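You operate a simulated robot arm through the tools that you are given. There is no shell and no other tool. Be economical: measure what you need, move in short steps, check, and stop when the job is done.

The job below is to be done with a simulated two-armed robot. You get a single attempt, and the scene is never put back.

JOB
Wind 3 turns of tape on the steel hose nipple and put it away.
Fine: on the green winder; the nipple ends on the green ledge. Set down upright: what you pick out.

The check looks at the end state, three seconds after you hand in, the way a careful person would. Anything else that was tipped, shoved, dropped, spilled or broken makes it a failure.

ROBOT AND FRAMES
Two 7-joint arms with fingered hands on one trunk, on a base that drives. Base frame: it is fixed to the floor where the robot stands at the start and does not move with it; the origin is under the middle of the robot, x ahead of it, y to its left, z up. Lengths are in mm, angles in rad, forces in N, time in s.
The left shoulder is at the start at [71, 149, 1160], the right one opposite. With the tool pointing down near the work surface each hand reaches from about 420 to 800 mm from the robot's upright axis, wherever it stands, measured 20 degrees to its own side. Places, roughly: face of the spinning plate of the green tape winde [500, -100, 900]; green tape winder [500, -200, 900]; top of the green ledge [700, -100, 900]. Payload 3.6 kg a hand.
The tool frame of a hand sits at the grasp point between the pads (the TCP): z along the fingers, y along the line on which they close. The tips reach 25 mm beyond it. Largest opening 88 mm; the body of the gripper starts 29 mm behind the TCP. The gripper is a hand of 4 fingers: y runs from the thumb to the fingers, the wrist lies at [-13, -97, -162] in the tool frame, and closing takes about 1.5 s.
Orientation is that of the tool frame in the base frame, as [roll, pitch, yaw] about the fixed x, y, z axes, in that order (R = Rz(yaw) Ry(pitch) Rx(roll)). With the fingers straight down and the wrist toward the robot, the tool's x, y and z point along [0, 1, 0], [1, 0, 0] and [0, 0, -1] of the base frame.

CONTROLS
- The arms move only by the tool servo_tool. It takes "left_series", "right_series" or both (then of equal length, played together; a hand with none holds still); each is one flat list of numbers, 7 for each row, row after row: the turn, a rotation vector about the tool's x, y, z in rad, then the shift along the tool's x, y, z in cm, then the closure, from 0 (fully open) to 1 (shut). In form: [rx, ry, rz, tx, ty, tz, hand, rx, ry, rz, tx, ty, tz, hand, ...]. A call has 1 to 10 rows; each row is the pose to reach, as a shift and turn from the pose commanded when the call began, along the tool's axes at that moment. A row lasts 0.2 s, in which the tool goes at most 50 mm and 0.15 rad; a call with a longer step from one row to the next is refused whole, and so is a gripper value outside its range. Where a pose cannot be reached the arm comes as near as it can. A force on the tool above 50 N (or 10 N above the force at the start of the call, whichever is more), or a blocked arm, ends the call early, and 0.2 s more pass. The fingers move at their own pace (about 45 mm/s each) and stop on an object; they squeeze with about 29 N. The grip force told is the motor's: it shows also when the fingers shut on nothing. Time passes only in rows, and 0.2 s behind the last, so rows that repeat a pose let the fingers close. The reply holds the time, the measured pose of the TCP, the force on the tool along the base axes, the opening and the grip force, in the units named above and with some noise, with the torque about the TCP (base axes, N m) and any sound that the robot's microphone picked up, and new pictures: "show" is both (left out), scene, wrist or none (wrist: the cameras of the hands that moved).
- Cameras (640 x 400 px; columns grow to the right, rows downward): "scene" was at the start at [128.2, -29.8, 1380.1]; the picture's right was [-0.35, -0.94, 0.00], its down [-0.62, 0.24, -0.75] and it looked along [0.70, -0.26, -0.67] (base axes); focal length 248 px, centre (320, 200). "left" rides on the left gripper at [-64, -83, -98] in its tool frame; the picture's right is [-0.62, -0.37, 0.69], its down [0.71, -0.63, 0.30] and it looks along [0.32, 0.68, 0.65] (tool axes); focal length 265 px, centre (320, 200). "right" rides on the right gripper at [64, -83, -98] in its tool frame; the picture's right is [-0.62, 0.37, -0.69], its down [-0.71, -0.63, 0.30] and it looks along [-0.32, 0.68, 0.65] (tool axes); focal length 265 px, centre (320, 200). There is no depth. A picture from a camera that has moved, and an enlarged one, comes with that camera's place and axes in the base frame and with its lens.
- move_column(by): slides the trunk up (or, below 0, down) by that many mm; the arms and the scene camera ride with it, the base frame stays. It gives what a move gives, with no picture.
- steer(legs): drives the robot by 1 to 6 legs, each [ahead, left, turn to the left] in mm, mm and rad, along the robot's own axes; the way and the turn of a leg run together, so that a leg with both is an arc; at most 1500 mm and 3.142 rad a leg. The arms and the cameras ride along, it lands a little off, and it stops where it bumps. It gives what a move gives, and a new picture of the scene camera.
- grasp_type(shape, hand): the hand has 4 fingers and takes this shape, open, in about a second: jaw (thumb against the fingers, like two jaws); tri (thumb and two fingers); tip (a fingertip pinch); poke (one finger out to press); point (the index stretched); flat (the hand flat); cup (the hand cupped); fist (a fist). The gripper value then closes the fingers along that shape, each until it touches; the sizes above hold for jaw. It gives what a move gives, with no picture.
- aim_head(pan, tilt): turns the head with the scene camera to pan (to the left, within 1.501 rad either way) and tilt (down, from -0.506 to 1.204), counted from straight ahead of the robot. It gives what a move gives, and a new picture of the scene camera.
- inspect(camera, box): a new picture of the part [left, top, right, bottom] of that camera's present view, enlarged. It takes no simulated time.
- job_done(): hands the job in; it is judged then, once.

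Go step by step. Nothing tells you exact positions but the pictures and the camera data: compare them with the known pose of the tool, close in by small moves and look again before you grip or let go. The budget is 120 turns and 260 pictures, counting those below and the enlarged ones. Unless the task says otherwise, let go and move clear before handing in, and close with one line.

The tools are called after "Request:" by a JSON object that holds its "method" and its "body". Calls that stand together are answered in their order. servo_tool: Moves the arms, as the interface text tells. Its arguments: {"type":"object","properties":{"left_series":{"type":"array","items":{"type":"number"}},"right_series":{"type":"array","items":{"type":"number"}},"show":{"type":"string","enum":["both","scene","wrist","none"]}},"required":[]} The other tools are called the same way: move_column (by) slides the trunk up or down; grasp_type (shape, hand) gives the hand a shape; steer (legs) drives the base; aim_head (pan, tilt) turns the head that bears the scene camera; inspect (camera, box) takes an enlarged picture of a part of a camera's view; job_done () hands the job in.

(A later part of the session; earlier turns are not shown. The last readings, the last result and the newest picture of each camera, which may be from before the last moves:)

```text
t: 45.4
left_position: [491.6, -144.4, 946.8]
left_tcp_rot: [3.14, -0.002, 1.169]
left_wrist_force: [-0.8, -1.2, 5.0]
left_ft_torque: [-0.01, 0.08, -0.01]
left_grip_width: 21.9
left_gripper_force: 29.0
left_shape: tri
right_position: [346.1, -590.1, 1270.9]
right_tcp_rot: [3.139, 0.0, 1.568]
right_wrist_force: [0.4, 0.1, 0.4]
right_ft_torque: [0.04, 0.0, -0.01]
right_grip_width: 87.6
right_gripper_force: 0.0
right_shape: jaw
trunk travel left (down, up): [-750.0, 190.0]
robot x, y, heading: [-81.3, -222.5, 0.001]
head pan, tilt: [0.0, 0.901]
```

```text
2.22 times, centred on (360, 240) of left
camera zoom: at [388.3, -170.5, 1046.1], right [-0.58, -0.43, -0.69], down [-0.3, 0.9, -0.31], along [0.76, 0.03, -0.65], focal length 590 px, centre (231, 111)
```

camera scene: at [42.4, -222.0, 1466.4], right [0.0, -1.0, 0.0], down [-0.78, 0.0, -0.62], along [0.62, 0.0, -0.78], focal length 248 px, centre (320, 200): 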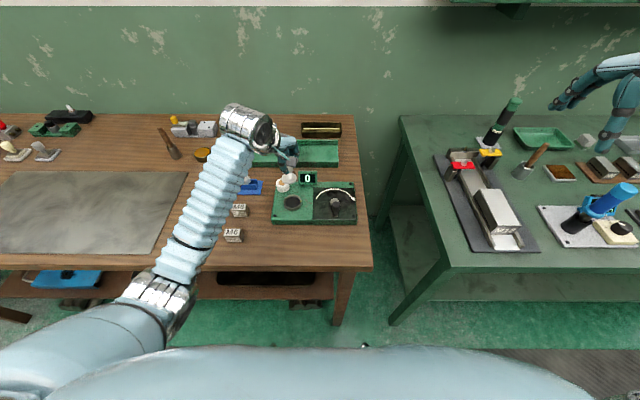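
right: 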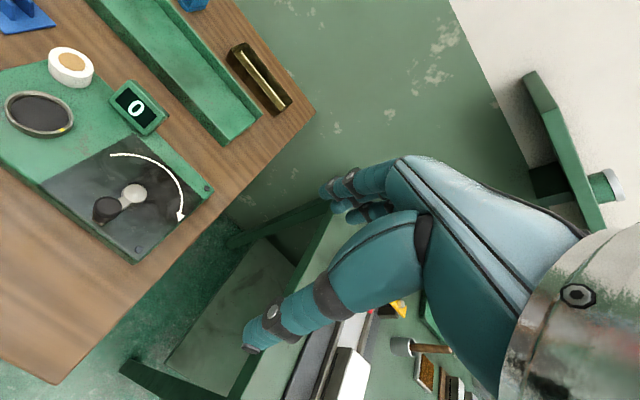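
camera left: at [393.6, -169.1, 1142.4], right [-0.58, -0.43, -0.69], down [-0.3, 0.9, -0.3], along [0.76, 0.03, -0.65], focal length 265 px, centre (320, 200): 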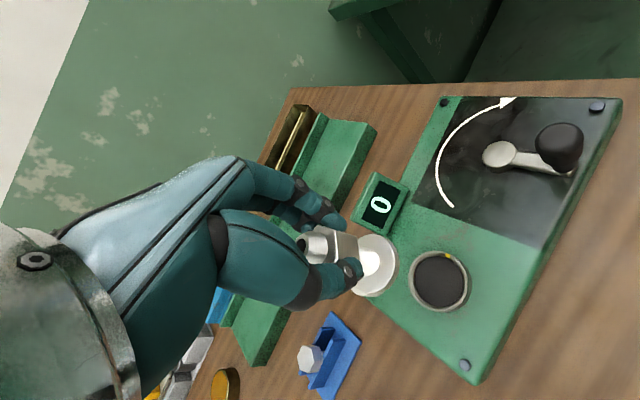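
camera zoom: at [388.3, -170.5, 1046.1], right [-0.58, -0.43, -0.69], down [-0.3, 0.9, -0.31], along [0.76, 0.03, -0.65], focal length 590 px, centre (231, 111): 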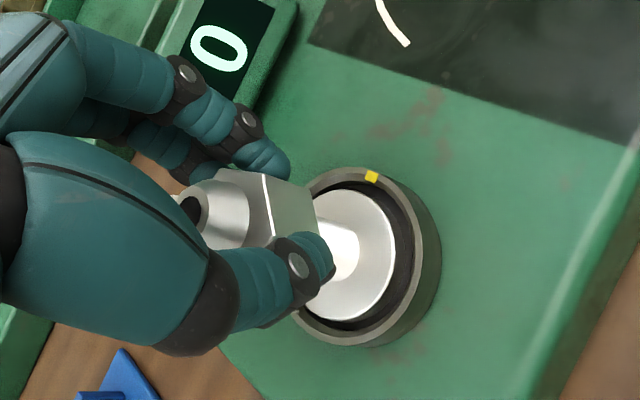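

Seated with light contact. I open partially and rise straight up.

Request:
{"method": "servo_tool", "body": {"left_series": [0, 0, 0, 0, 0, 0, 0.8, 0, 0, 0, 0, 0, 0, 0.65, 0, 0, 0, 0, 0, 0, 0.5, 0, 0, 0, 0, 0, 0, 0.45, 0, 0, 0, 0, 0, 0, 0.45, 0, 0, 0, 0, 0, -1.5, 0.45, 0, 0, 0, 0, 0, -4, 0.45, 0, 0, 0, 0, 0, -8, 0.45, 0, 0, 0, 0, 0, -11, 0.45, 0, 0, 0, 0, 0, -11, 0.45], "show": "scene"}}

Request:
{"method": "inspect", "body": {"camera": "scene", "box": [255, 150, 375, 230]}}

Request:
{"method": "inspect", "body": {"camera": "left", "box": [260, 50, 640, 350]}}

```text
t: 47.6
left_position: [491.1, -145.3, 1056.2]
left_tcp_rot: [-3.14, -0.001, 1.169]
left_wrist_force: [-0.5, 0.7, 0.6]
left_ft_torque: [-0.04, -0.03, -0.04]
left_grip_width: 47.9
left_gripper_force: 0.0
left_shape: tri
right_position: [348.1, -590.5, 1270.1]
right_tcp_rot: [3.141, 0.002, 1.568]
right_wrist_force: [-0.4, -0.2, 0.3]
right_ft_torque: [-0.02, 0.02, 0.03]
right_grip_width: 87.7
right_gripper_force: 0.1
right_shape: jaw
trunk travel left (down, up): [-750.0, 190.0]
robot x, y, heading: [-85.9, -222.6, 0.002]
head pan, tilt: [0.0, 0.901]
camera scene: at [42.2, -221.2, 1466.4], right [0.0, -1.0, 0.0], down [-0.78, 0.0, -0.62], along [0.62, 0.0, -0.78], focal length 248 px, centre (320, 200)
```

scene: 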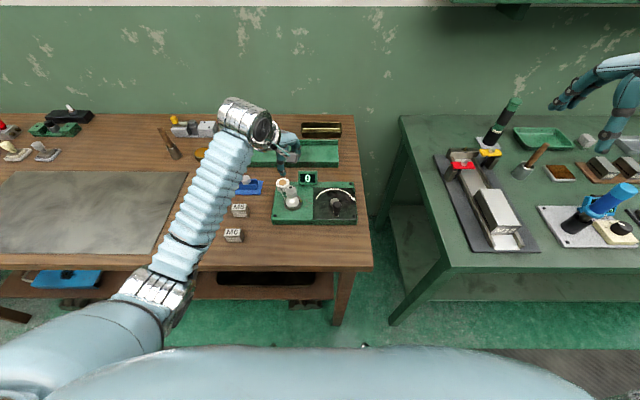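

```text
5.00 times, centred on (315, 190) of scene
camera zoom: at [42.2, -221.2, 1466.4], right [0.0, -1.0, 0.0], down [-0.78, 0.0, -0.62], along [0.62, 0.0, -0.78], focal length 1239 px, centre (345, 250)
```

zoom: 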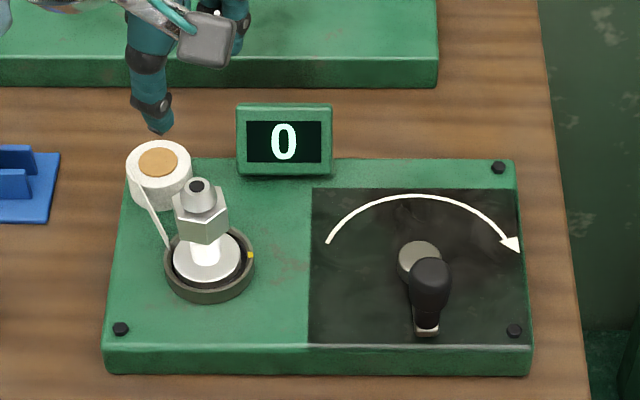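

```text
1.33 times, centred on (450, 200) of left
camera zoom: at [388.3, -170.9, 1155.7], right [-0.58, -0.43, -0.69], down [-0.3, 0.9, -0.3], along [0.76, 0.03, -0.65], focal length 354 px, centre (147, 200)
```

zoom: 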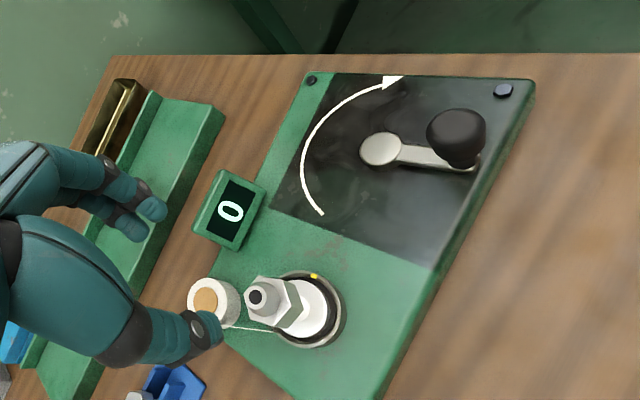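

The nipple stands in the plate with the tape attached. Now the right hand takes the tri shape, the left withdraws, and the right goes above the crank knob (≈(444, -264), top z≈937, hub (488, -263)).

Request:
{"method": "grasp_type", "body": {"shape": "tri", "hand": "right"}}

Request:
{"method": "servo_tool", "body": {"left_series": [0, 0, 0, 2.4, -3, 0, 0.45, 0, 0, 0, 4.8, -6, 0, 0.45, 0, 0, 0, 7.2, -9, 0, 0.45, 0, 0, 0, 9.6, -12, 0, 0.45, 0, 0, 0, 11.8, -14.7, 0, 0.45, 0, 0, 0, 11.8, -14.7, 0, 0.45, 0, 0, 0, 11.8, -14.7, 0, 0.45, 0, 0, 0, 11.8, -14.7, 0, 0.45, 0, 0, 0, 11.8, -14.7, 0, 0.45, 0, 0, 0, 11.8, -14.7, 0, 0.45], "right_series": [0, 0, 0, 3.5, 1, 2.5, 0, 0, 0, 0, 7, 2, 5, 0, 0, 0, 0, 10.5, 3, 7.5, 0, 0, 0, 0, 14, 4, 10, 0, 0, 0, 0, 17.5, 5, 12.5, 0, 0, 0, 0, 21, 6, 15, 0, 0, 0, 0, 24.5, 7, 17.5, 0, 0, 0, 0, 28.5, 8.2, 20, 0, 0, 0, 0, 32.6, 9.6, 21, 0, 0, 0, 0, 32.6, 9.6, 21, 0]}}

Request:
{"method": "inspect", "body": {"camera": "scene", "box": [275, 150, 395, 230]}}

```text
t: 48.5
left_position: [491.3, -144.4, 1054.1]
left_tcp_rot: [3.14, 0.001, 1.169]
left_wrist_force: [0.2, 0.2, -0.6]
left_ft_torque: [0.01, -0.01, -0.01]
left_grip_width: 48.0
left_gripper_force: 0.0
left_shape: tri
right_position: [347.5, -590.7, 1269.2]
right_tcp_rot: [3.141, 0.003, 1.57]
right_wrist_force: [-0.2, -0.1, 0.9]
right_ft_torque: [0.02, -0.01, -0.01]
right_grip_width: 87.6
right_gripper_force: 0.1
right_shape: tri
trunk travel left (down, up): [-750.0, 190.0]
robot x, y, heading: [-83.4, -221.1, 0.0]
head pan, tilt: [0.0, 0.901]
```

```text
t: 50.7
left_position: [400.5, 19.5, 1057.1]
left_tcp_rot: [-3.141, 0.0, 1.169]
left_wrist_force: [0.3, 0.4, 0.6]
left_ft_torque: [0.01, 0.0, -0.02]
left_grip_width: 47.8
left_gripper_force: 0.1
left_shape: tri
right_position: [442.6, -265.1, 1061.1]
right_tcp_rot: [3.14, 0.0, 1.566]
right_wrist_force: [-0.4, -0.6, -1.4]
right_ft_torque: [-0.02, 0.0, 0.0]
right_grip_width: 87.9
right_gripper_force: 0.1
right_shape: tri
trunk travel left (down, up): [-750.0, 190.0]
robot x, y, heading: [-83.0, -223.6, 0.003]
head pan, tilt: [0.0, 0.901]
camera scene: at [40.7, -222.4, 1466.6], right [0.0, -1.0, 0.0], down [-0.78, 0.0, -0.62], along [0.62, 0.0, -0.78], focal length 248 px, centre (320, 200)
camera right: at [360.0, -200.9, 1157.5], right [0.36, -0.62, 0.69], down [-0.63, -0.71, -0.31], along [0.68, -0.33, -0.65], focal length 265 px, centre (320, 200)
camera left: at [298.1, -5.8, 1156.6], right [-0.58, -0.43, -0.69], down [-0.3, 0.9, -0.3], along [0.76, 0.03, -0.65], focal length 265 px, centre (320, 200)
```

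scene: 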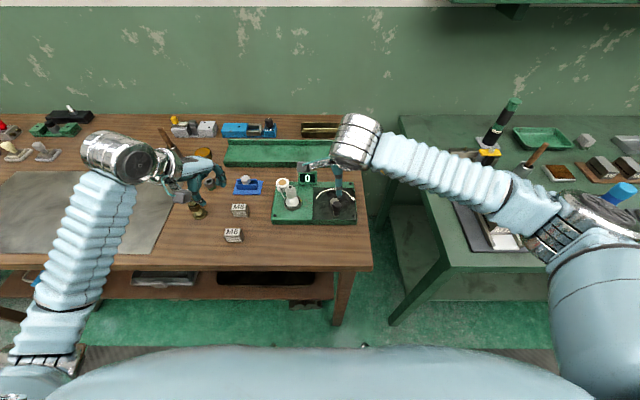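
right: 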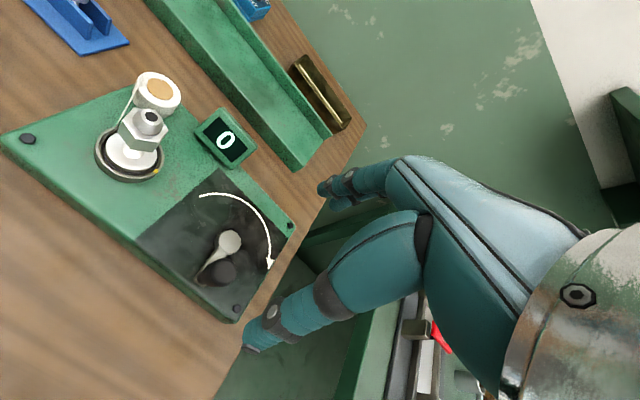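
left: 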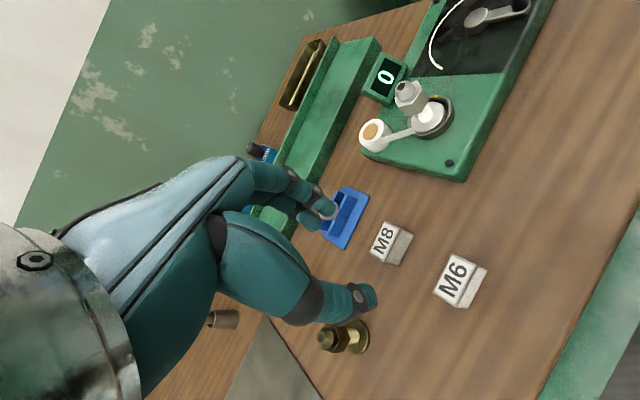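

```text
5.00 times, centred on (335, 190) of scene
camera zoom: at [40.7, -222.4, 1466.6], right [0.0, -1.0, 0.0], down [-0.78, 0.0, -0.62], along [0.62, 0.0, -0.78], focal length 1239 px, centre (245, 250)
```

zoom: 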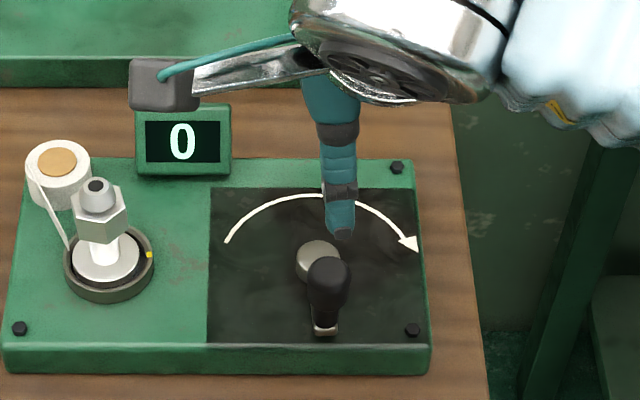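

The right hand is aligned over the knob. I descend to z≈970 and check.

Request:
{"method": "servo_tool", "body": {"right_series": [0, 0, 0, 0, 0, 3, 0, 0, 0, 0, 0, 0, 6, 0, 0, 0, 0, 0, 0, 9, 0, 0, 0, 0, 0, 0, 9, 0], "show": "none"}}

Request:
{"method": "inspect", "body": {"camera": "right", "box": [150, 150, 390, 350]}}

Request:
{"method": "inspect", "body": {"camera": "scene", "box": [275, 150, 395, 230]}}

```text
t: 51.7
left_position: [402.7, 21.2, 1055.3]
left_tcp_rot: [-3.14, -0.001, 1.172]
left_wrist_force: [0.6, -0.6, 0.3]
left_ft_torque: [-0.02, -0.01, -0.01]
left_grip_width: 47.8
left_gripper_force: 0.0
left_shape: tri
right_position: [443.9, -263.6, 968.6]
right_tcp_rot: [-3.141, 0.001, 1.567]
right_wrist_force: [-0.2, -0.8, -0.6]
right_ft_torque: [0.01, 0.04, 0.0]
right_grip_width: 87.7
right_gripper_force: 0.1
right_shape: tri
trunk travel left (down, up): [-750.0, 190.0]
robot x, y, heading: [-82.9, -222.2, 0.001]
head pan, tilt: [0.0, 0.901]
```

```text
2.00 times, centred on (270, 250) of right
camera zoom: at [362.4, -199.9, 1066.1], right [0.37, -0.62, 0.69], down [-0.63, -0.71, -0.3], along [0.68, -0.33, -0.65], focal length 531 px, centre (420, 100)
```

zoom: 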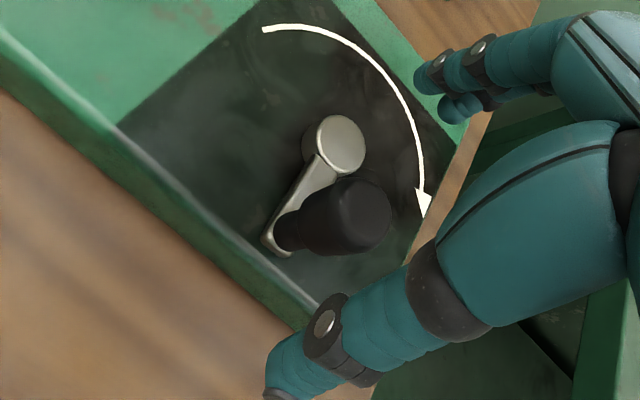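

```text
5.00 times, centred on (335, 190) of scene
camera zoom: at [43.5, -221.0, 1466.3], right [0.0, -1.0, 0.0], down [-0.78, 0.0, -0.62], along [0.62, 0.0, -0.78], focal length 1239 px, centre (245, 250)
```

zoom: 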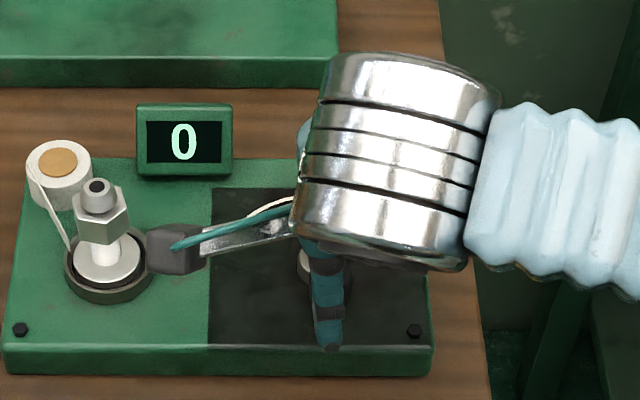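

Knob within 3 mm. I lower to z≈930 and close on the knob.

Request:
{"method": "servo_tool", "body": {"right_series": [0, 0, 0, -0.3, 0, 1.3, 0, 0, 0, 0, -0.3, 0, 2.6, 0, 0, 0, 0, -0.3, 0, 3.8, 0, 0, 0, 0, -0.3, 0, 3.8, 0.3, 0, 0, 0, -0.3, 0, 3.8, 0.5, 0, 0, 0, -0.3, 0, 3.8, 0.6, 0, 0, 0, -0.3, 0, 3.8, 0.7, 0, 0, 0, -0.3, 0, 3.8, 0.8, 0, 0, 0, -0.3, 0, 3.8, 0.9, 0, 0, 0, -0.3, 0, 3.8, 1], "show": "none"}}

Request:
{"method": "inspect", "body": {"camera": "right", "box": [150, 150, 390, 350]}}

```text
t: 53.9
left_position: [402.1, 20.4, 1055.9]
left_tcp_rot: [3.141, -0.001, 1.168]
left_wrist_force: [-0.1, -0.4, 0.8]
left_ft_torque: [-0.01, 0.01, -0.01]
left_grip_width: 48.0
left_gripper_force: 0.1
left_shape: tri
right_position: [444.4, -267.5, 931.3]
right_tcp_rot: [-3.14, 0.002, 1.569]
right_wrist_force: [-0.3, 0.4, -2.9]
right_ft_torque: [0.03, 0.02, 0.01]
right_grip_width: 11.5
right_gripper_force: 29.3
right_shape: tri
trunk travel left (down, up): [-750.0, 190.0]
robot x, y, heading: [-78.2, -222.4, -0.003]
head pan, tilt: [0.0, 0.901]
```

```text
2.00 times, centred on (270, 250) of right
camera zoom: at [361.8, -203.8, 1028.7], right [0.37, -0.62, 0.69], down [-0.63, -0.71, -0.3], along [0.68, -0.33, -0.65], focal length 531 px, centre (420, 100)
```

zoom: 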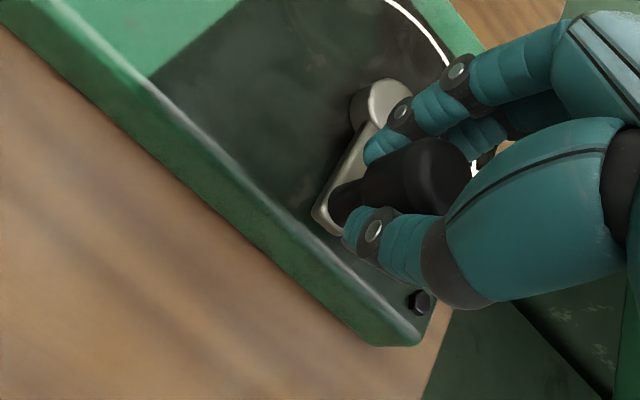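

Gripped on the knob's stem. I turn clockwise: first a quarter turn, checking the force.

Request:
{"method": "servo_tool", "body": {"right_series": [0, 0, 0, 0.86, 0.08, 0, 1, 0, 0, 0, 1.68, 0.33, 0, 1, 0, 0, 0, 2.44, 0.74, 0, 1, 0, 0, 0, 3.11, 1.29, 0, 1, 0, 0, 0, 3.66, 1.96, 0, 1, 0, 0, 0, 4.07, 2.72, 0, 1, 0, 0, 0, 4.32, 3.54, 0, 1, 0, 0, 0, 4.4, 4.4, 0, 1, 0, 0, 0, 4.4, 4.4, 0, 1], "show": "scene"}}

Request:
{"method": "inspect", "body": {"camera": "scene", "box": [275, 150, 395, 230]}}

Request:
{"method": "inspect", "body": {"camera": "right", "box": [0, 0, 640, 400]}}

```text
t: 55.9
left_position: [402.0, 22.9, 1055.1]
left_tcp_rot: [3.141, 0.002, 1.168]
left_wrist_force: [0.2, -0.2, 0.1]
left_ft_torque: [0.0, -0.03, 0.0]
left_grip_width: 48.0
left_gripper_force: 0.0
left_shape: tri
right_position: [489.4, -221.3, 931.4]
right_tcp_rot: [-3.14, 0.0, 1.567]
right_wrist_force: [0.0, 9.6, -5.4]
right_ft_torque: [0.11, -0.02, 0.03]
right_grip_width: 10.7
right_gripper_force: 28.7
right_shape: tri
trunk travel left (down, up): [-750.0, 190.0]
robot x, y, heading: [-84.7, -226.1, -0.001]
head pan, tilt: [0.0, 0.901]
camera scene: at [43.4, -219.3, 1466.3], right [0.0, -1.0, 0.0], down [-0.78, 0.0, -0.62], along [0.62, 0.0, -0.78], focal length 248 px, centre (320, 200)
```

scene: 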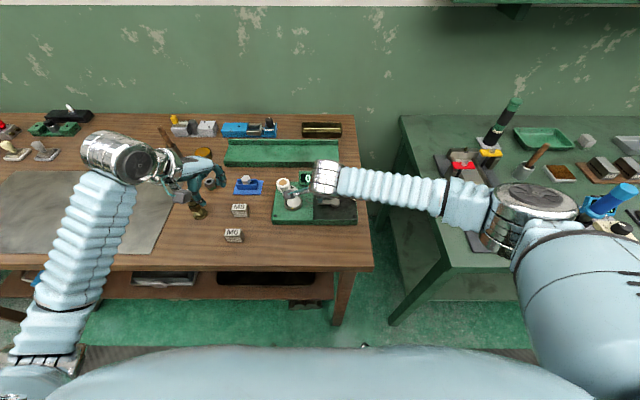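

```text
5.00 times, centred on (335, 190) of scene
camera zoom: at [43.4, -219.3, 1466.3], right [0.0, -1.0, 0.0], down [-0.78, 0.0, -0.62], along [0.62, 0.0, -0.78], focal length 1239 px, centre (245, 250)
```

zoom: 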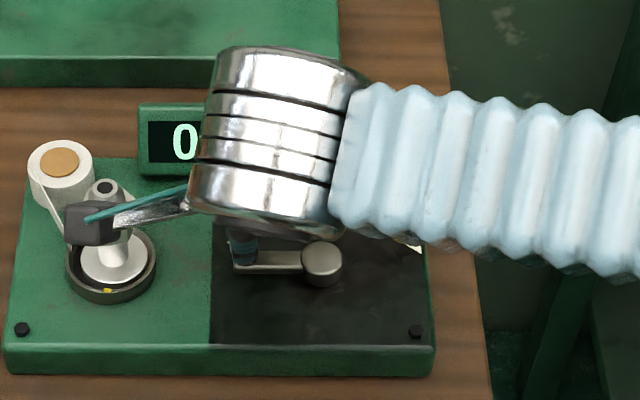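

```text
1.00 times, centred on (320, 200) of right (not enlarged: the box is as wide or as high as the picture)
camera zoom: at [406.6, -158.2, 1028.9], right [0.37, -0.62, 0.69], down [-0.63, -0.71, -0.3], along [0.68, -0.33, -0.65], focal length 265 px, centre (320, 200)
```

zoom: 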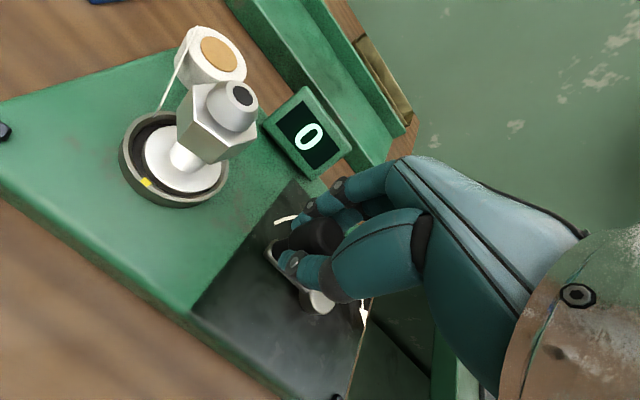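

The crank turns smoothly and the plate followed by a quarter. I continue another half turn.

Request:
{"method": "servo_tool", "body": {"right_series": [0, 0, 0, -0.37, 1.68, 0, 1, 0, 0, 0, -1.31, 3.1, 0, 1, 0, 0, 0, -2.73, 4.05, 0, 1, 0, 0, 0, -4.4, 4.38, 0, 1, 0, 0, 0, -6.05, 4.05, 0, 1, 0, 0, 0, -7.45, 3.1, 0, 1, 0, 0, 0, -8.4, 1.68, 0, 1, 0, 0, 0, -8.72, 0, 0, 1, 0, 0, 0, -8.72, 0, 0, 1], "show": "none"}}

Request:
{"method": "inspect", "body": {"camera": "scene", "box": [275, 150, 395, 230]}}

Request:
{"method": "inspect", "body": {"camera": "right", "box": [0, 0, 640, 400]}}

```text
t: 57.9
left_position: [403.4, 21.5, 1054.7]
left_tcp_rot: [-3.139, 0.0, 1.168]
left_wrist_force: [0.0, 0.5, 0.2]
left_ft_torque: [0.0, -0.04, 0.04]
left_grip_width: 47.9
left_gripper_force: 0.1
left_shape: tri
right_position: [488.0, -311.9, 930.8]
right_tcp_rot: [-3.14, 0.0, 1.568]
right_wrist_force: [-0.2, -3.0, -3.7]
right_ft_torque: [-0.13, -0.05, -0.02]
right_grip_width: 10.8
right_gripper_force: 29.1
right_shape: tri
trunk travel left (down, up): [-750.0, 190.0]
robot x, y, heading: [-81.5, -220.6, 0.0]
head pan, tilt: [0.0, 0.901]
```

```text
5.00 times, centred on (335, 190) of scene
camera zoom: at [43.4, -222.0, 1466.3], right [0.0, -1.0, 0.0], down [-0.78, 0.0, -0.62], along [0.62, 0.0, -0.78], focal length 1239 px, centre (245, 250)
```

zoom: 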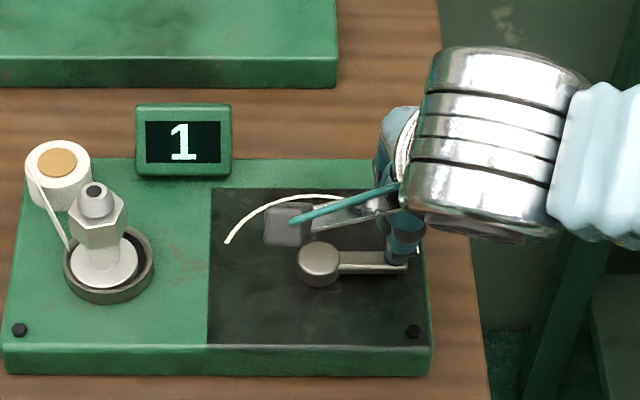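

```text
1.00 times, centred on (320, 200) of right (not enlarged: the box is as wide or as high as the picture)
camera zoom: at [405.8, -247.9, 1028.9], right [0.37, -0.62, 0.69], down [-0.63, -0.71, -0.3], along [0.68, -0.33, -0.65], focal length 265 px, centre (320, 200)
```

zoom: 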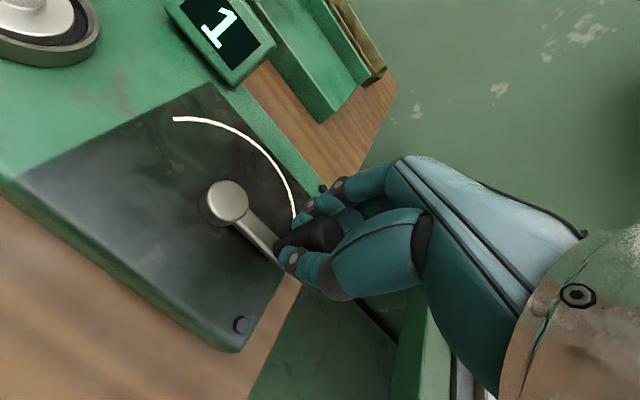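

The counter shows 1 at three quarters (it rounds), so I track the crank angle myself. Continuing to 495°, then to 720°.

Request:
{"method": "servo_tool", "body": {"right_series": [0, 0, 0, 0.33, -1.68, 0, 1, 0, 0, 0, 1.28, -3.1, 0, 1, 0, 0, 0, 2.7, -4.05, 0, 1, 0, 0, 0, 4.36, -4.4, 0, 1, 0, 0, 0, 6.03, -4.05, 0, 1, 0, 0, 0, 7.44, -3.1, 0, 1, 0, 0, 0, 8.39, -1.68, 0, 1, 0, 0, 0, 8.72, 0, 0, 1, 0, 0, 0, 8.39, 1.68, 0, 1, 0, 0, 0, 7.44, 3.1, 0, 1], "show": "none"}}

Request:
{"method": "inspect", "body": {"camera": "scene", "box": [275, 150, 395, 230]}}

Request:
{"method": "inspect", "body": {"camera": "right", "box": [0, 0, 640, 400]}}

```text
t: 60.1
left_position: [404.1, 21.8, 1055.5]
left_tcp_rot: [-3.139, -0.001, 1.17]
left_wrist_force: [0.8, -0.3, 0.4]
left_ft_torque: [0.0, 0.0, 0.0]
left_grip_width: 48.0
left_gripper_force: 0.1
left_shape: tri
right_position: [520.6, -237.5, 931.7]
right_tcp_rot: [3.139, 0.002, 1.566]
right_wrist_force: [4.1, 3.6, -5.3]
right_ft_torque: [0.05, -0.14, 0.0]
right_grip_width: 10.5
right_gripper_force: 29.7
right_shape: tri
trunk travel left (down, up): [-750.0, 190.0]
robot x, y, heading: [-83.0, -221.0, 0.001]
head pan, tilt: [0.0, 0.901]
```

```text
5.00 times, centred on (335, 190) of scene
camera zoom: at [44.3, -221.3, 1466.3], right [0.0, -1.0, 0.0], down [-0.78, 0.0, -0.62], along [0.62, 0.0, -0.78], focal length 1239 px, centre (245, 250)
```

zoom: 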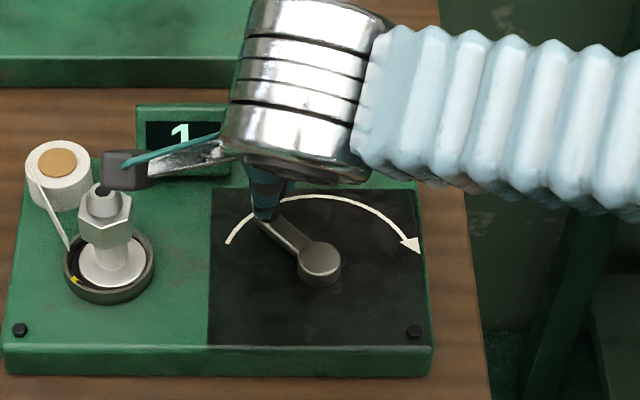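

```text
1.00 times, centred on (320, 200) of right (not enlarged: the box is as wide or as high as the picture)
camera zoom: at [439.0, -173.4, 1028.8], right [0.37, -0.62, 0.69], down [-0.63, -0.71, -0.3], along [0.68, -0.33, -0.65], focal length 265 px, centre (320, 200)
```

zoom: 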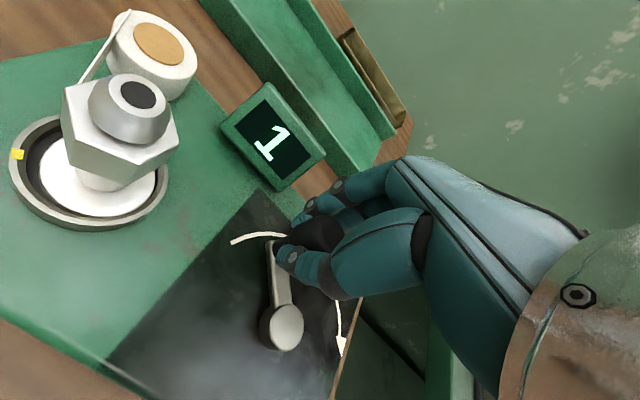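

All good at 1.375 turns. Next to exactly 2 turns.

Request:
{"method": "servo_tool", "body": {"right_series": [0, 0, 0, -1.41, 0.95, 0, 1, 0, 0, 0, -3.08, 1.29, 0, 1, 0, 0, 0, -4.75, 0.95, 0, 1, 0, 0, 0, -6.17, 0, 0, 1, 0, 0, 0, -7.11, -1.43, 0, 1, 0, 0, 0, -7.44, -3.11, 0, 1, 0, 0, 0, -7.11, -4.8, 0, 1, 0, 0, 0, -6.17, -6.22, 0, 1, 0, 0, 0, -4.75, -7.18, 0, 1, 0, 0, 0, -3.08, -7.51, 0, 1], "show": "none"}}

Request:
{"method": "inspect", "body": {"camera": "scene", "box": [275, 150, 395, 230]}}

```text
t: 62.3
left_position: [402.9, 21.7, 1055.8]
left_tcp_rot: [-3.14, 0.0, 1.168]
left_wrist_force: [1.7, 0.5, -0.4]
left_ft_torque: [-0.03, -0.01, 0.03]
left_grip_width: 48.0
left_gripper_force: 0.1
left_shape: tri
right_position: [444.4, -266.1, 930.6]
right_tcp_rot: [-3.14, -0.001, 1.568]
right_wrist_force: [-4.0, -0.1, -2.2]
right_ft_torque: [0.0, 0.03, 0.04]
right_grip_width: 10.8
right_gripper_force: 28.9
right_shape: tri
trunk travel left (down, up): [-750.0, 190.0]
robot x, y, heading: [-80.0, -223.8, 0.001]
head pan, tilt: [0.0, 0.901]
```

```text
5.00 times, centred on (335, 190) of scene
camera zoom: at [42.3, -220.5, 1466.4], right [0.0, -1.0, 0.0], down [-0.78, 0.0, -0.62], along [0.62, 0.0, -0.78], focal length 1239 px, centre (245, 250)
```

zoom: 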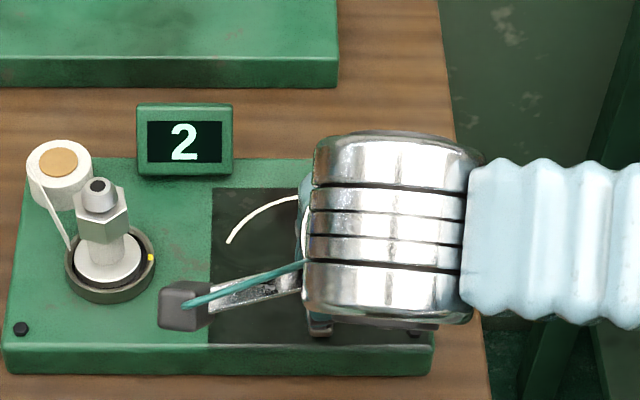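

Two turns exactly (mark back at its place). Third turn, first part.

Request:
{"method": "servo_tool", "body": {"right_series": [0, 0, 0, 1.67, 0.33, 0, 1, 0, 0, 0, 3.08, 1.29, 0, 1, 0, 0, 0, 4.03, 2.72, 0, 1, 0, 0, 0, 4.36, 4.4, 0, 1, 0, 0, 0, 4.03, 6.08, 0, 1, 0, 0, 0, 3.08, 7.51, 0, 1, 0, 0, 0, 1.67, 8.47, 0, 1, 0, 0, 0, 0, 8.8, 0, 1, 0, 0, 0, -1.67, 8.47, 0, 1, 0, 0, 0, -3.08, 7.51, 0, 1], "show": "none"}}

Request:
{"method": "inspect", "body": {"camera": "scene", "box": [275, 150, 395, 230]}}

```text
t: 64.5
left_position: [402.5, 19.9, 1056.9]
left_tcp_rot: [-3.139, 0.0, 1.168]
left_wrist_force: [0.3, 0.1, -0.3]
left_ft_torque: [0.0, 0.0, -0.02]
left_grip_width: 48.1
left_gripper_force: 0.1
left_shape: tri
right_position: [520.4, -299.2, 930.7]
right_tcp_rot: [3.141, 0.003, 1.567]
right_wrist_force: [1.9, -3.1, -4.9]
right_ft_torque: [-0.1, -0.1, -0.04]
right_grip_width: 10.5
right_gripper_force: 28.5
right_shape: tri
trunk travel left (down, up): [-750.0, 190.0]
robot x, y, heading: [-85.1, -220.7, 0.002]
head pan, tilt: [0.0, 0.901]
```

```text
5.00 times, centred on (335, 190) of scene
camera zoom: at [43.1, -222.8, 1466.3], right [0.0, -1.0, 0.0], down [-0.78, 0.0, -0.62], along [0.62, 0.0, -0.78], focal length 1239 px, centre (245, 250)
```

zoom: 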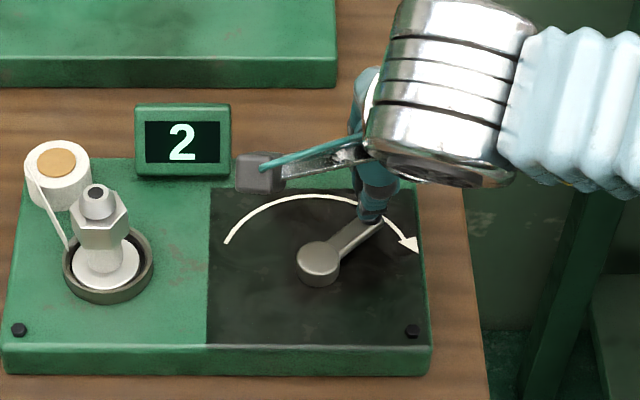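

At 2.625 turns. I finish the third turn back to the start angle.

Request:
{"method": "servo_tool", "body": {"right_series": [0, 0, 0, -0.95, -1.43, 0, 1, 0, 0, 0, -1.28, -3.11, 0, 1, 0, 0, 0, -0.95, -4.8, 0, 1, 0, 0, 0, 0, -6.22, 0, 1, 0, 0, 0, 1.41, -7.18, 0, 1, 0, 0, 0, 3.08, -7.51, 0, 1, 0, 0, 0, 3.08, -7.51, 0, 1], "show": "none"}}

Request:
{"method": "inspect", "body": {"camera": "scene", "box": [275, 150, 395, 230]}}

Request:
{"method": "inspect", "body": {"camera": "right", "box": [0, 0, 640, 400]}}

```text
t: 66.1
left_position: [402.4, 20.2, 1055.5]
left_tcp_rot: [-3.141, 0.001, 1.169]
left_wrist_force: [0.3, -1.0, -0.4]
left_ft_torque: [0.02, -0.02, 0.02]
left_grip_width: 48.1
left_gripper_force: 0.0
left_shape: tri
right_position: [444.6, -267.3, 931.2]
right_tcp_rot: [-3.139, 0.001, 1.57]
right_wrist_force: [-4.3, 0.3, -7.8]
right_ft_torque: [-0.02, 0.04, 0.02]
right_grip_width: 10.5
right_gripper_force: 28.6
right_shape: tri
trunk travel left (down, up): [-750.0, 190.0]
robot x, y, heading: [-82.3, -216.0, -0.002]
head pan, tilt: [0.0, 0.901]
```

```text
5.00 times, centred on (335, 190) of scene
camera zoom: at [42.5, -222.0, 1466.3], right [0.0, -1.0, 0.0], down [-0.78, 0.0, -0.62], along [0.62, 0.0, -0.78], focal length 1239 px, centre (245, 250)
```

zoom: 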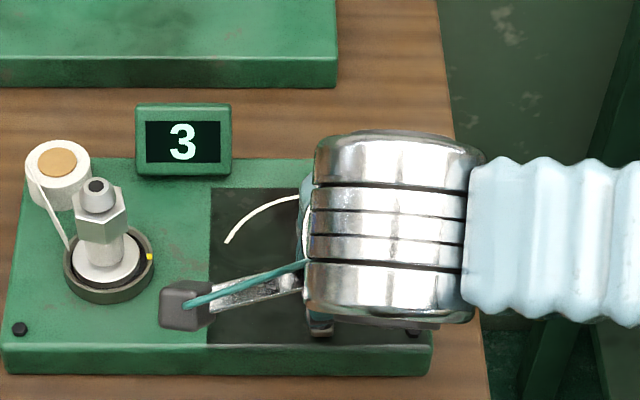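

```text
1.00 times, centred on (320, 200) of right (not enlarged: the box is as wide or as high as the picture)
camera zoom: at [361.1, -203.6, 1028.9], right [0.37, -0.62, 0.69], down [-0.63, -0.71, -0.3], along [0.68, -0.33, -0.65], focal length 265 px, centre (320, 200)
```

zoom: 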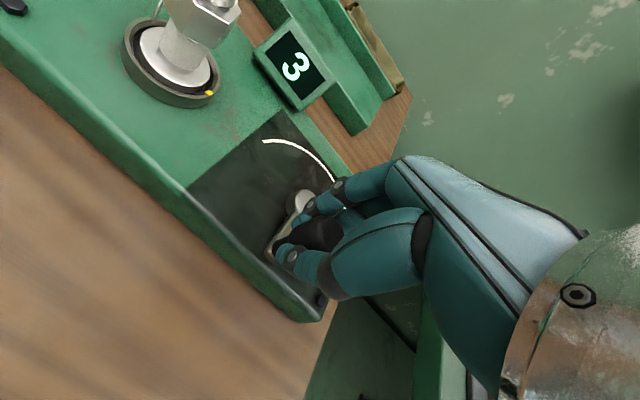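

Exactly three turns. I release the crank, rise, and withdraw the right hand to the right.

Request:
{"method": "servo_tool", "body": {"right_series": [0, 0, 0, 0, 0, 0, 0.8, 0, 0, 0, 0, 0, 0, 0.5, 0, 0, 0, 0, 0, 0, 0.2, 0, 0, 0, 0, 0, 0, 0.1, 0, 0, 0, 0, 0, 0, 0.1, 0, 0, 0, 0, 0, 0, 0.1, 0, 0, 0, 0, 0, -4, 0.1, 0, 0, 0, 0, 0, -8.5, 0.1, 0, 0, 0, 0, 0, -13, 0.1, 0, 0, 0, 0, 0, -13, 0.1], "show": "none"}}

Request:
{"method": "servo_tool", "body": {"right_series": [0, 0, 0, -4, -1, -2, 0.1, 0, 0, 0, -8, -2, -4, 0.1, 0, 0, 0, -12, -3, -6, 0.1, 0, 0, 0, -16, -4, -8, 0.1, 0, 0, 0, -20, -5, -9, 0.1, 0, 0, 0, -24, -6, -9, 0.1, 0, 0, 0, -28, -7, -9, 0.1, 0, 0, 0, -28, -7, -9, 0.1], "show": "scene"}}

Request:
{"method": "inspect", "body": {"camera": "scene", "box": [255, 150, 375, 230]}}

```text
t: 68.3
left_position: [402.9, 21.5, 1055.7]
left_tcp_rot: [-3.141, 0.0, 1.17]
left_wrist_force: [0.7, 0.1, 0.3]
left_ft_torque: [0.0, -0.02, 0.03]
left_grip_width: 48.2
left_gripper_force: 0.0
left_shape: tri
right_position: [444.3, -267.7, 1063.0]
right_tcp_rot: [3.14, 0.002, 1.57]
right_wrist_force: [-0.4, -0.4, -0.7]
right_ft_torque: [-0.03, 0.02, 0.05]
right_grip_width: 78.9
right_gripper_force: 0.0
right_shape: tri
trunk travel left (down, up): [-750.0, 190.0]
robot x, y, heading: [-83.1, -221.5, 0.002]
head pan, tilt: [0.0, 0.901]
```

```text
t: 70.1
left_position: [403.4, 21.4, 1056.6]
left_tcp_rot: [-3.139, 0.001, 1.17]
left_wrist_force: [0.0, -0.9, -0.4]
left_ft_torque: [-0.02, 0.01, -0.01]
left_grip_width: 48.0
left_gripper_force: 0.0
left_shape: tri
right_position: [375.8, -547.2, 1152.1]
right_tcp_rot: [3.142, 0.001, 1.569]
right_wrist_force: [0.1, 0.8, 1.0]
right_ft_torque: [-0.04, -0.03, 0.0]
right_grip_width: 79.0
right_gripper_force: 0.0
right_shape: tri
trunk travel left (down, up): [-750.0, 190.0]
robot x, y, heading: [-80.5, -222.3, 0.004]
head pan, tilt: [0.0, 0.901]
camera scene: at [43.4, -220.9, 1466.3], right [0.0, -1.0, 0.0], down [-0.78, 0.0, -0.62], along [0.62, 0.0, -0.78], focal length 248 px, centre (320, 200)
```

scene: 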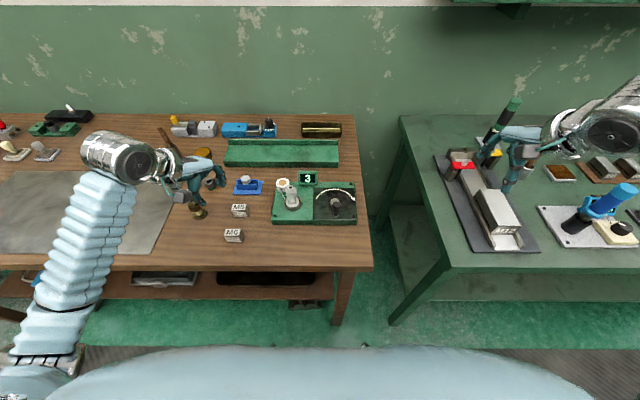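

```text
5.00 times, centred on (315, 190) of scene
camera zoom: at [43.4, -220.9, 1466.3], right [0.0, -1.0, 0.0], down [-0.78, 0.0, -0.62], along [0.62, 0.0, -0.78], focal length 1239 px, centre (345, 250)
```

zoom: 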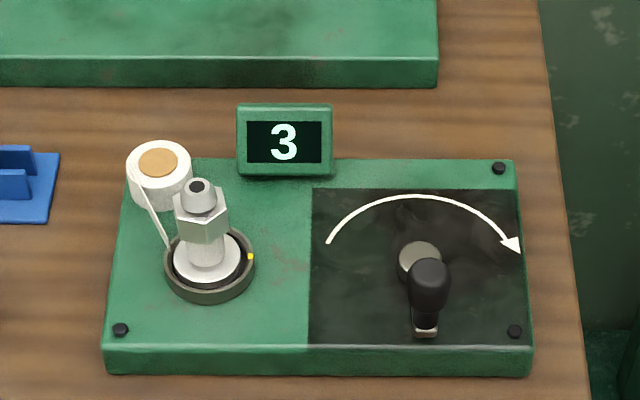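

Tape is wound on the neck and the nipple stands at the same pose. The left hand retraces to above the nipple.

Request:
{"method": "servo_tool", "body": {"left_series": [0, 0, 0, -2.4, 3, 0, 0.45, 0, 0, 0, -4.8, 6, 0, 0.45, 0, 0, 0, -7.2, 9, 0, 0.45, 0, 0, 0, -9.6, 12, 0, 0.45, 0, 0, 0, -11.8, 14.7, 0, 0.45, 0, 0, 0, -11.8, 14.7, 3, 0.45, 0, 0, 0, -11.8, 14.7, 6, 0.45, 0, 0, 0, -11.8, 14.7, 6, 0.45], "show": "none"}}

Request:
{"method": "inspect", "body": {"camera": "left", "box": [240, 130, 480, 330]}}

Request:
{"method": "inspect", "body": {"camera": "scene", "box": [255, 150, 345, 225]}}

```text
t: 71.9
left_position: [492.7, -144.4, 994.4]
left_tcp_rot: [3.141, -0.001, 1.169]
left_wrist_force: [0.2, -0.1, 0.0]
left_ft_torque: [0.01, 0.01, -0.01]
left_grip_width: 48.1
left_gripper_force: 0.1
left_shape: tri
right_position: [375.7, -547.2, 1151.5]
right_tcp_rot: [3.14, 0.0, 1.566]
right_wrist_force: [0.4, -0.3, 0.3]
right_ft_torque: [-0.03, 0.0, 0.0]
right_grip_width: 79.2
right_gripper_force: 0.1
right_shape: tri
trunk travel left (down, up): [-750.0, 190.0]
robot x, y, heading: [-78.6, -215.9, -0.001]
head pan, tilt: [0.0, 0.901]
```

```text
2.00 times, centred on (360, 230) of left
camera zoom: at [390.1, -171.5, 1094.4], right [-0.58, -0.43, -0.69], down [-0.3, 0.9, -0.3], along [0.76, 0.03, -0.65], focal length 531 px, centre (240, 140)
```

zoom: 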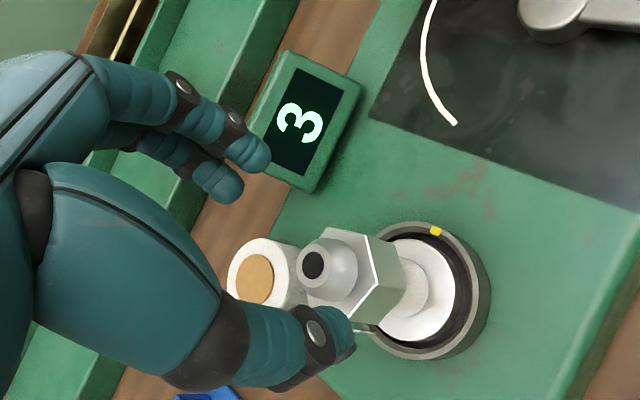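

```text
5.33 times, centred on (300, 188) of scene
camera zoom: at [43.6, -222.8, 1466.3], right [0.0, -1.0, 0.0], down [-0.78, 0.0, -0.62], along [0.62, 0.0, -0.78], focal length 1322 px, centre (427, 267)
```

zoom: 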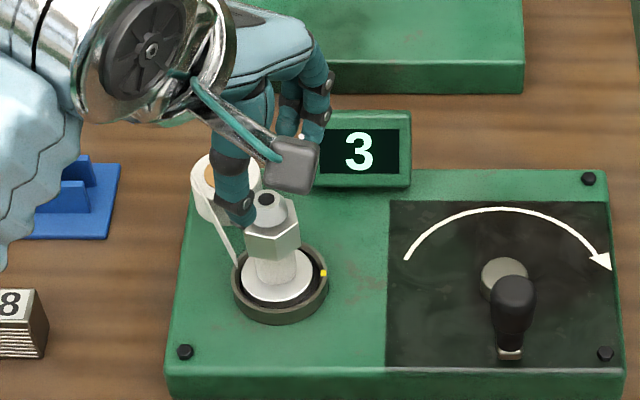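

Offset is only ~3 mm; I correct, lower to z≈948 and grip the hex again.

Request:
{"method": "servo_tool", "body": {"left_series": [0, 0, 0, 0.25, -0.25, 1.5, 0.4, 0, 0, 0, 0.25, -0.25, 3, 0.4, 0, 0, 0, 0.25, -0.25, 4.6, 0.4, 0, 0, 0, 0.25, -0.25, 4.6, 0.55, 0, 0, 0, 0.25, -0.25, 4.6, 0.65, 0, 0, 0, 0.25, -0.25, 4.6, 0.75, 0, 0, 0, 0.25, -0.25, 4.6, 0.85, 0, 0, 0, 0.25, -0.25, 4.6, 1, 0, 0, 0, 0.25, -0.25, 4.6, 1, 0, 0, 0, 0.25, -0.25, 4.6, 1], "show": "none"}}

Request:
{"method": "inspect", "body": {"camera": "left", "box": [240, 130, 480, 330]}}

```text
t: 74.1
left_position: [489.4, -141.0, 947.8]
left_tcp_rot: [-3.141, 0.0, 1.168]
left_wrist_force: [-0.8, -0.1, 0.0]
left_ft_torque: [-0.02, -0.01, 0.0]
left_grip_width: 21.7
left_gripper_force: 29.0
left_shape: tri
right_position: [375.1, -546.4, 1152.0]
right_tcp_rot: [3.141, 0.001, 1.569]
right_wrist_force: [0.5, -0.4, 0.1]
right_ft_torque: [0.0, -0.05, -0.02]
right_grip_width: 79.2
right_gripper_force: 0.1
right_shape: tri
trunk travel left (down, up): [-750.0, 190.0]
robot x, y, heading: [-82.2, -223.5, 0.003]
head pan, tilt: [0.0, 0.901]
```

```text
2.00 times, centred on (360, 230) of left
camera zoom: at [387.1, -167.2, 1048.6], right [-0.58, -0.43, -0.69], down [-0.3, 0.9, -0.3], along [0.76, 0.03, -0.65], focal length 531 px, centre (240, 140)
```

zoom: 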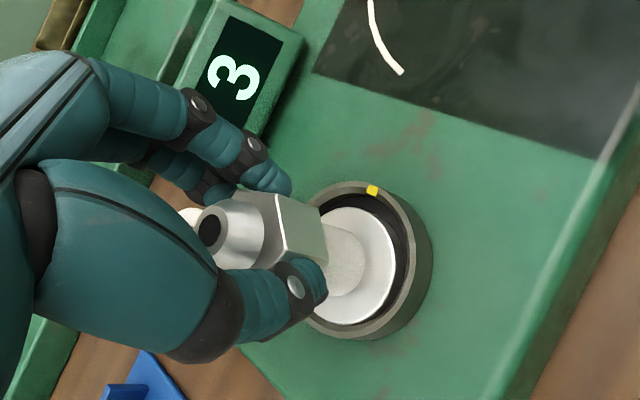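

Gripped at 21.7 mm. I lift straight up gently and watch the tape.

Request:
{"method": "servo_tool", "body": {"left_series": [0, 0, 0, 0, 0, -0.7, 1, 0, 0, 0, 0, 0, -1.5, 1, 0, 0, 0, 0, 0, -3, 1, 0, 0, 0, 0, 0, -5, 1, 0, 0, 0, 0, 0, -7.5, 1, 0, 0, 0, 0, 0, -10, 1, 0, 0, 0, 0, 0, -10, 1], "show": "scene"}}

Request:
{"method": "inspect", "body": {"camera": "scene", "box": [215, 110, 365, 220]}}

Request:
{"method": "inspect", "body": {"camera": "left", "box": [240, 130, 480, 330]}}

```text
t: 75.7
left_position: [490.4, -139.9, 1049.7]
left_tcp_rot: [-3.141, 0.0, 1.169]
left_wrist_force: [-0.2, -0.3, -2.1]
left_ft_torque: [-0.03, 0.04, 0.03]
left_grip_width: 21.8
left_gripper_force: 29.0
left_shape: tri
right_position: [375.2, -547.4, 1152.0]
right_tcp_rot: [-3.14, 0.001, 1.569]
right_wrist_force: [-0.3, -0.5, 0.2]
right_ft_torque: [0.0, 0.01, 0.0]
right_grip_width: 79.0
right_gripper_force: 0.1
right_shape: tri
trunk travel left (down, up): [-750.0, 190.0]
robot x, y, heading: [-79.6, -220.3, -0.005]
head pan, tilt: [0.0, 0.901]
camera scene: at [42.7, -221.1, 1466.4], right [0.0, -1.0, 0.0], down [-0.78, 0.0, -0.62], along [0.62, 0.0, -0.78], focal length 248 px, centre (320, 200)
```

scene: 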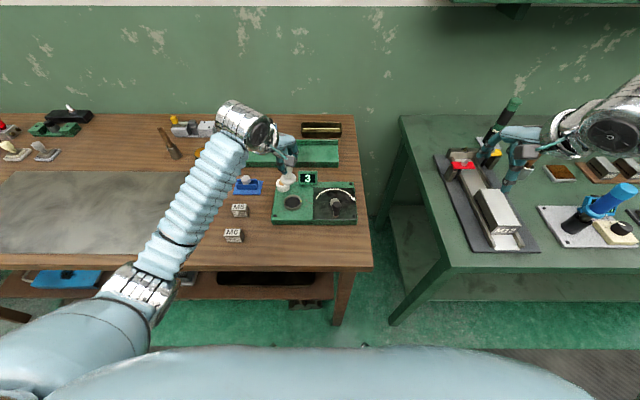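

```text
3.64 times, centred on (290, 165) of scene
camera zoom: at [42.7, -221.1, 1466.4], right [0.0, -1.0, 0.0], down [-0.78, 0.0, -0.62], along [0.62, 0.0, -0.78], focal length 901 px, centre (429, 327)
```

zoom: 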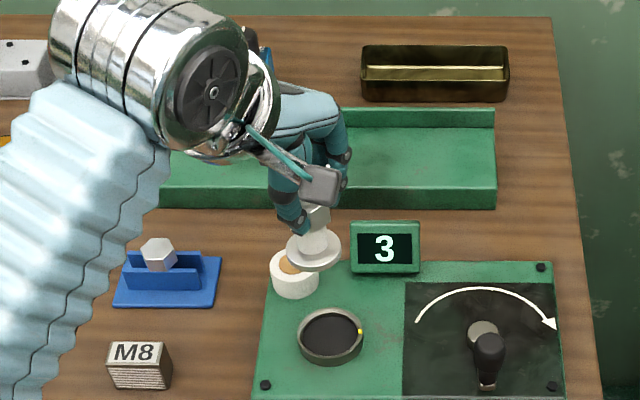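

```text
2.00 times, centred on (360, 230) of left
camera zoom: at [387.5, -166.3, 1149.5], right [-0.58, -0.43, -0.69], down [-0.3, 0.9, -0.3], along [0.76, 0.03, -0.65], focal length 531 px, centre (240, 140)
```

zoom: 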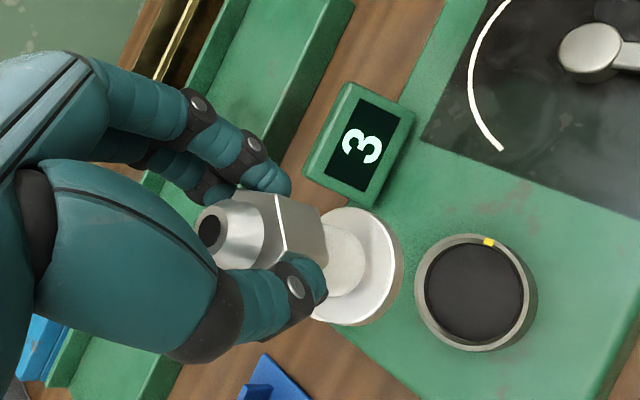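

The tape parted cleanly and the wound nipple is held. The ledge top lies at z≈876, x≈678–765. I drive forward 80 mm for reach.

Request:
{"method": "steer", "body": {"legs": [[80, 0, 0]]}}

Request:
{"method": "inspect", "body": {"camera": "scene", "box": [200, 100, 360, 200]}}

Request:
{"method": "inspect", "body": {"camera": "left", "box": [0, 0, 640, 400]}}

```text
t: 77.3
left_position: [568.1, -140.3, 1049.9]
left_tcp_rot: [-3.141, -0.001, 1.168]
left_wrist_force: [-0.4, 0.3, -1.7]
left_ft_torque: [0.0, 0.02, -0.06]
left_grip_width: 21.5
left_gripper_force: 29.2
left_shape: tri
right_position: [450.3, -547.4, 1155.0]
right_tcp_rot: [3.141, 0.002, 1.567]
right_wrist_force: [-0.5, -0.5, 0.8]
right_ft_torque: [0.03, 0.0, -0.03]
right_grip_width: 79.2
right_gripper_force: 0.1
right_shape: tri
trunk travel left (down, up): [-750.0, 190.0]
robot x, y, heading: [-4.3, -218.6, 0.001]
head pan, tilt: [0.0, 0.901]
camera scene: at [122.9, -221.3, 1466.7], right [0.0, -1.0, 0.0], down [-0.78, 0.0, -0.62], along [0.62, 0.0, -0.78], focal length 248 px, centre (320, 200)
```

scene: 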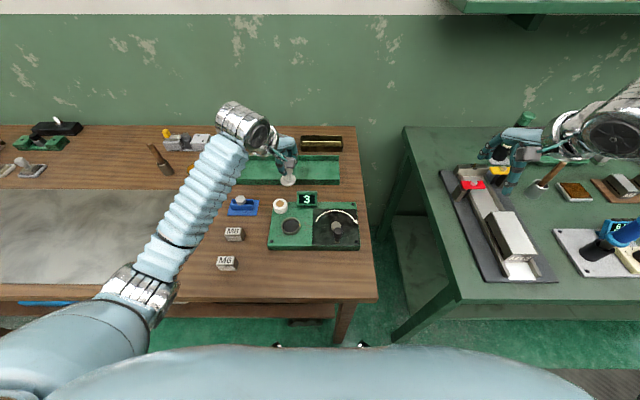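

```text
4.00 times, centred on (280, 150) of scene
camera zoom: at [122.9, -221.3, 1466.7], right [0.0, -1.0, 0.0], down [-0.78, 0.0, -0.62], along [0.62, 0.0, -0.78], focal length 991 px, centre (480, 400)
```

zoom: 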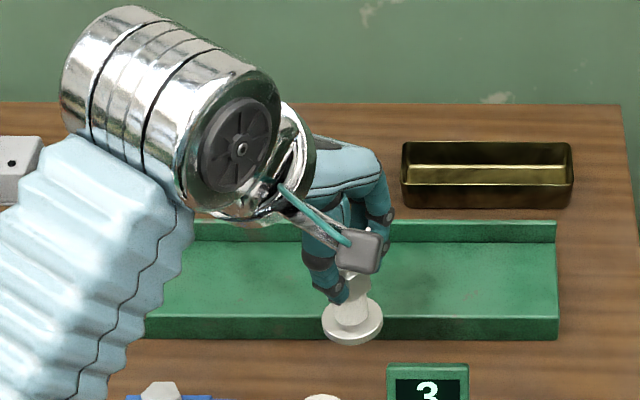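

```text
1.00 times, centred on (320, 200) of left (not enlarged: the box is as wide or as high as the picture)
camera zoom: at [464.6, -166.4, 1149.5], right [-0.58, -0.43, -0.69], down [-0.3, 0.9, -0.3], along [0.76, 0.03, -0.65], focal length 265 px, centre (320, 200)
```

zoom: 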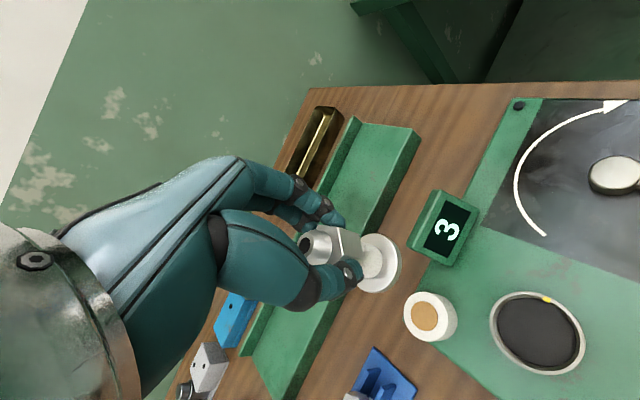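

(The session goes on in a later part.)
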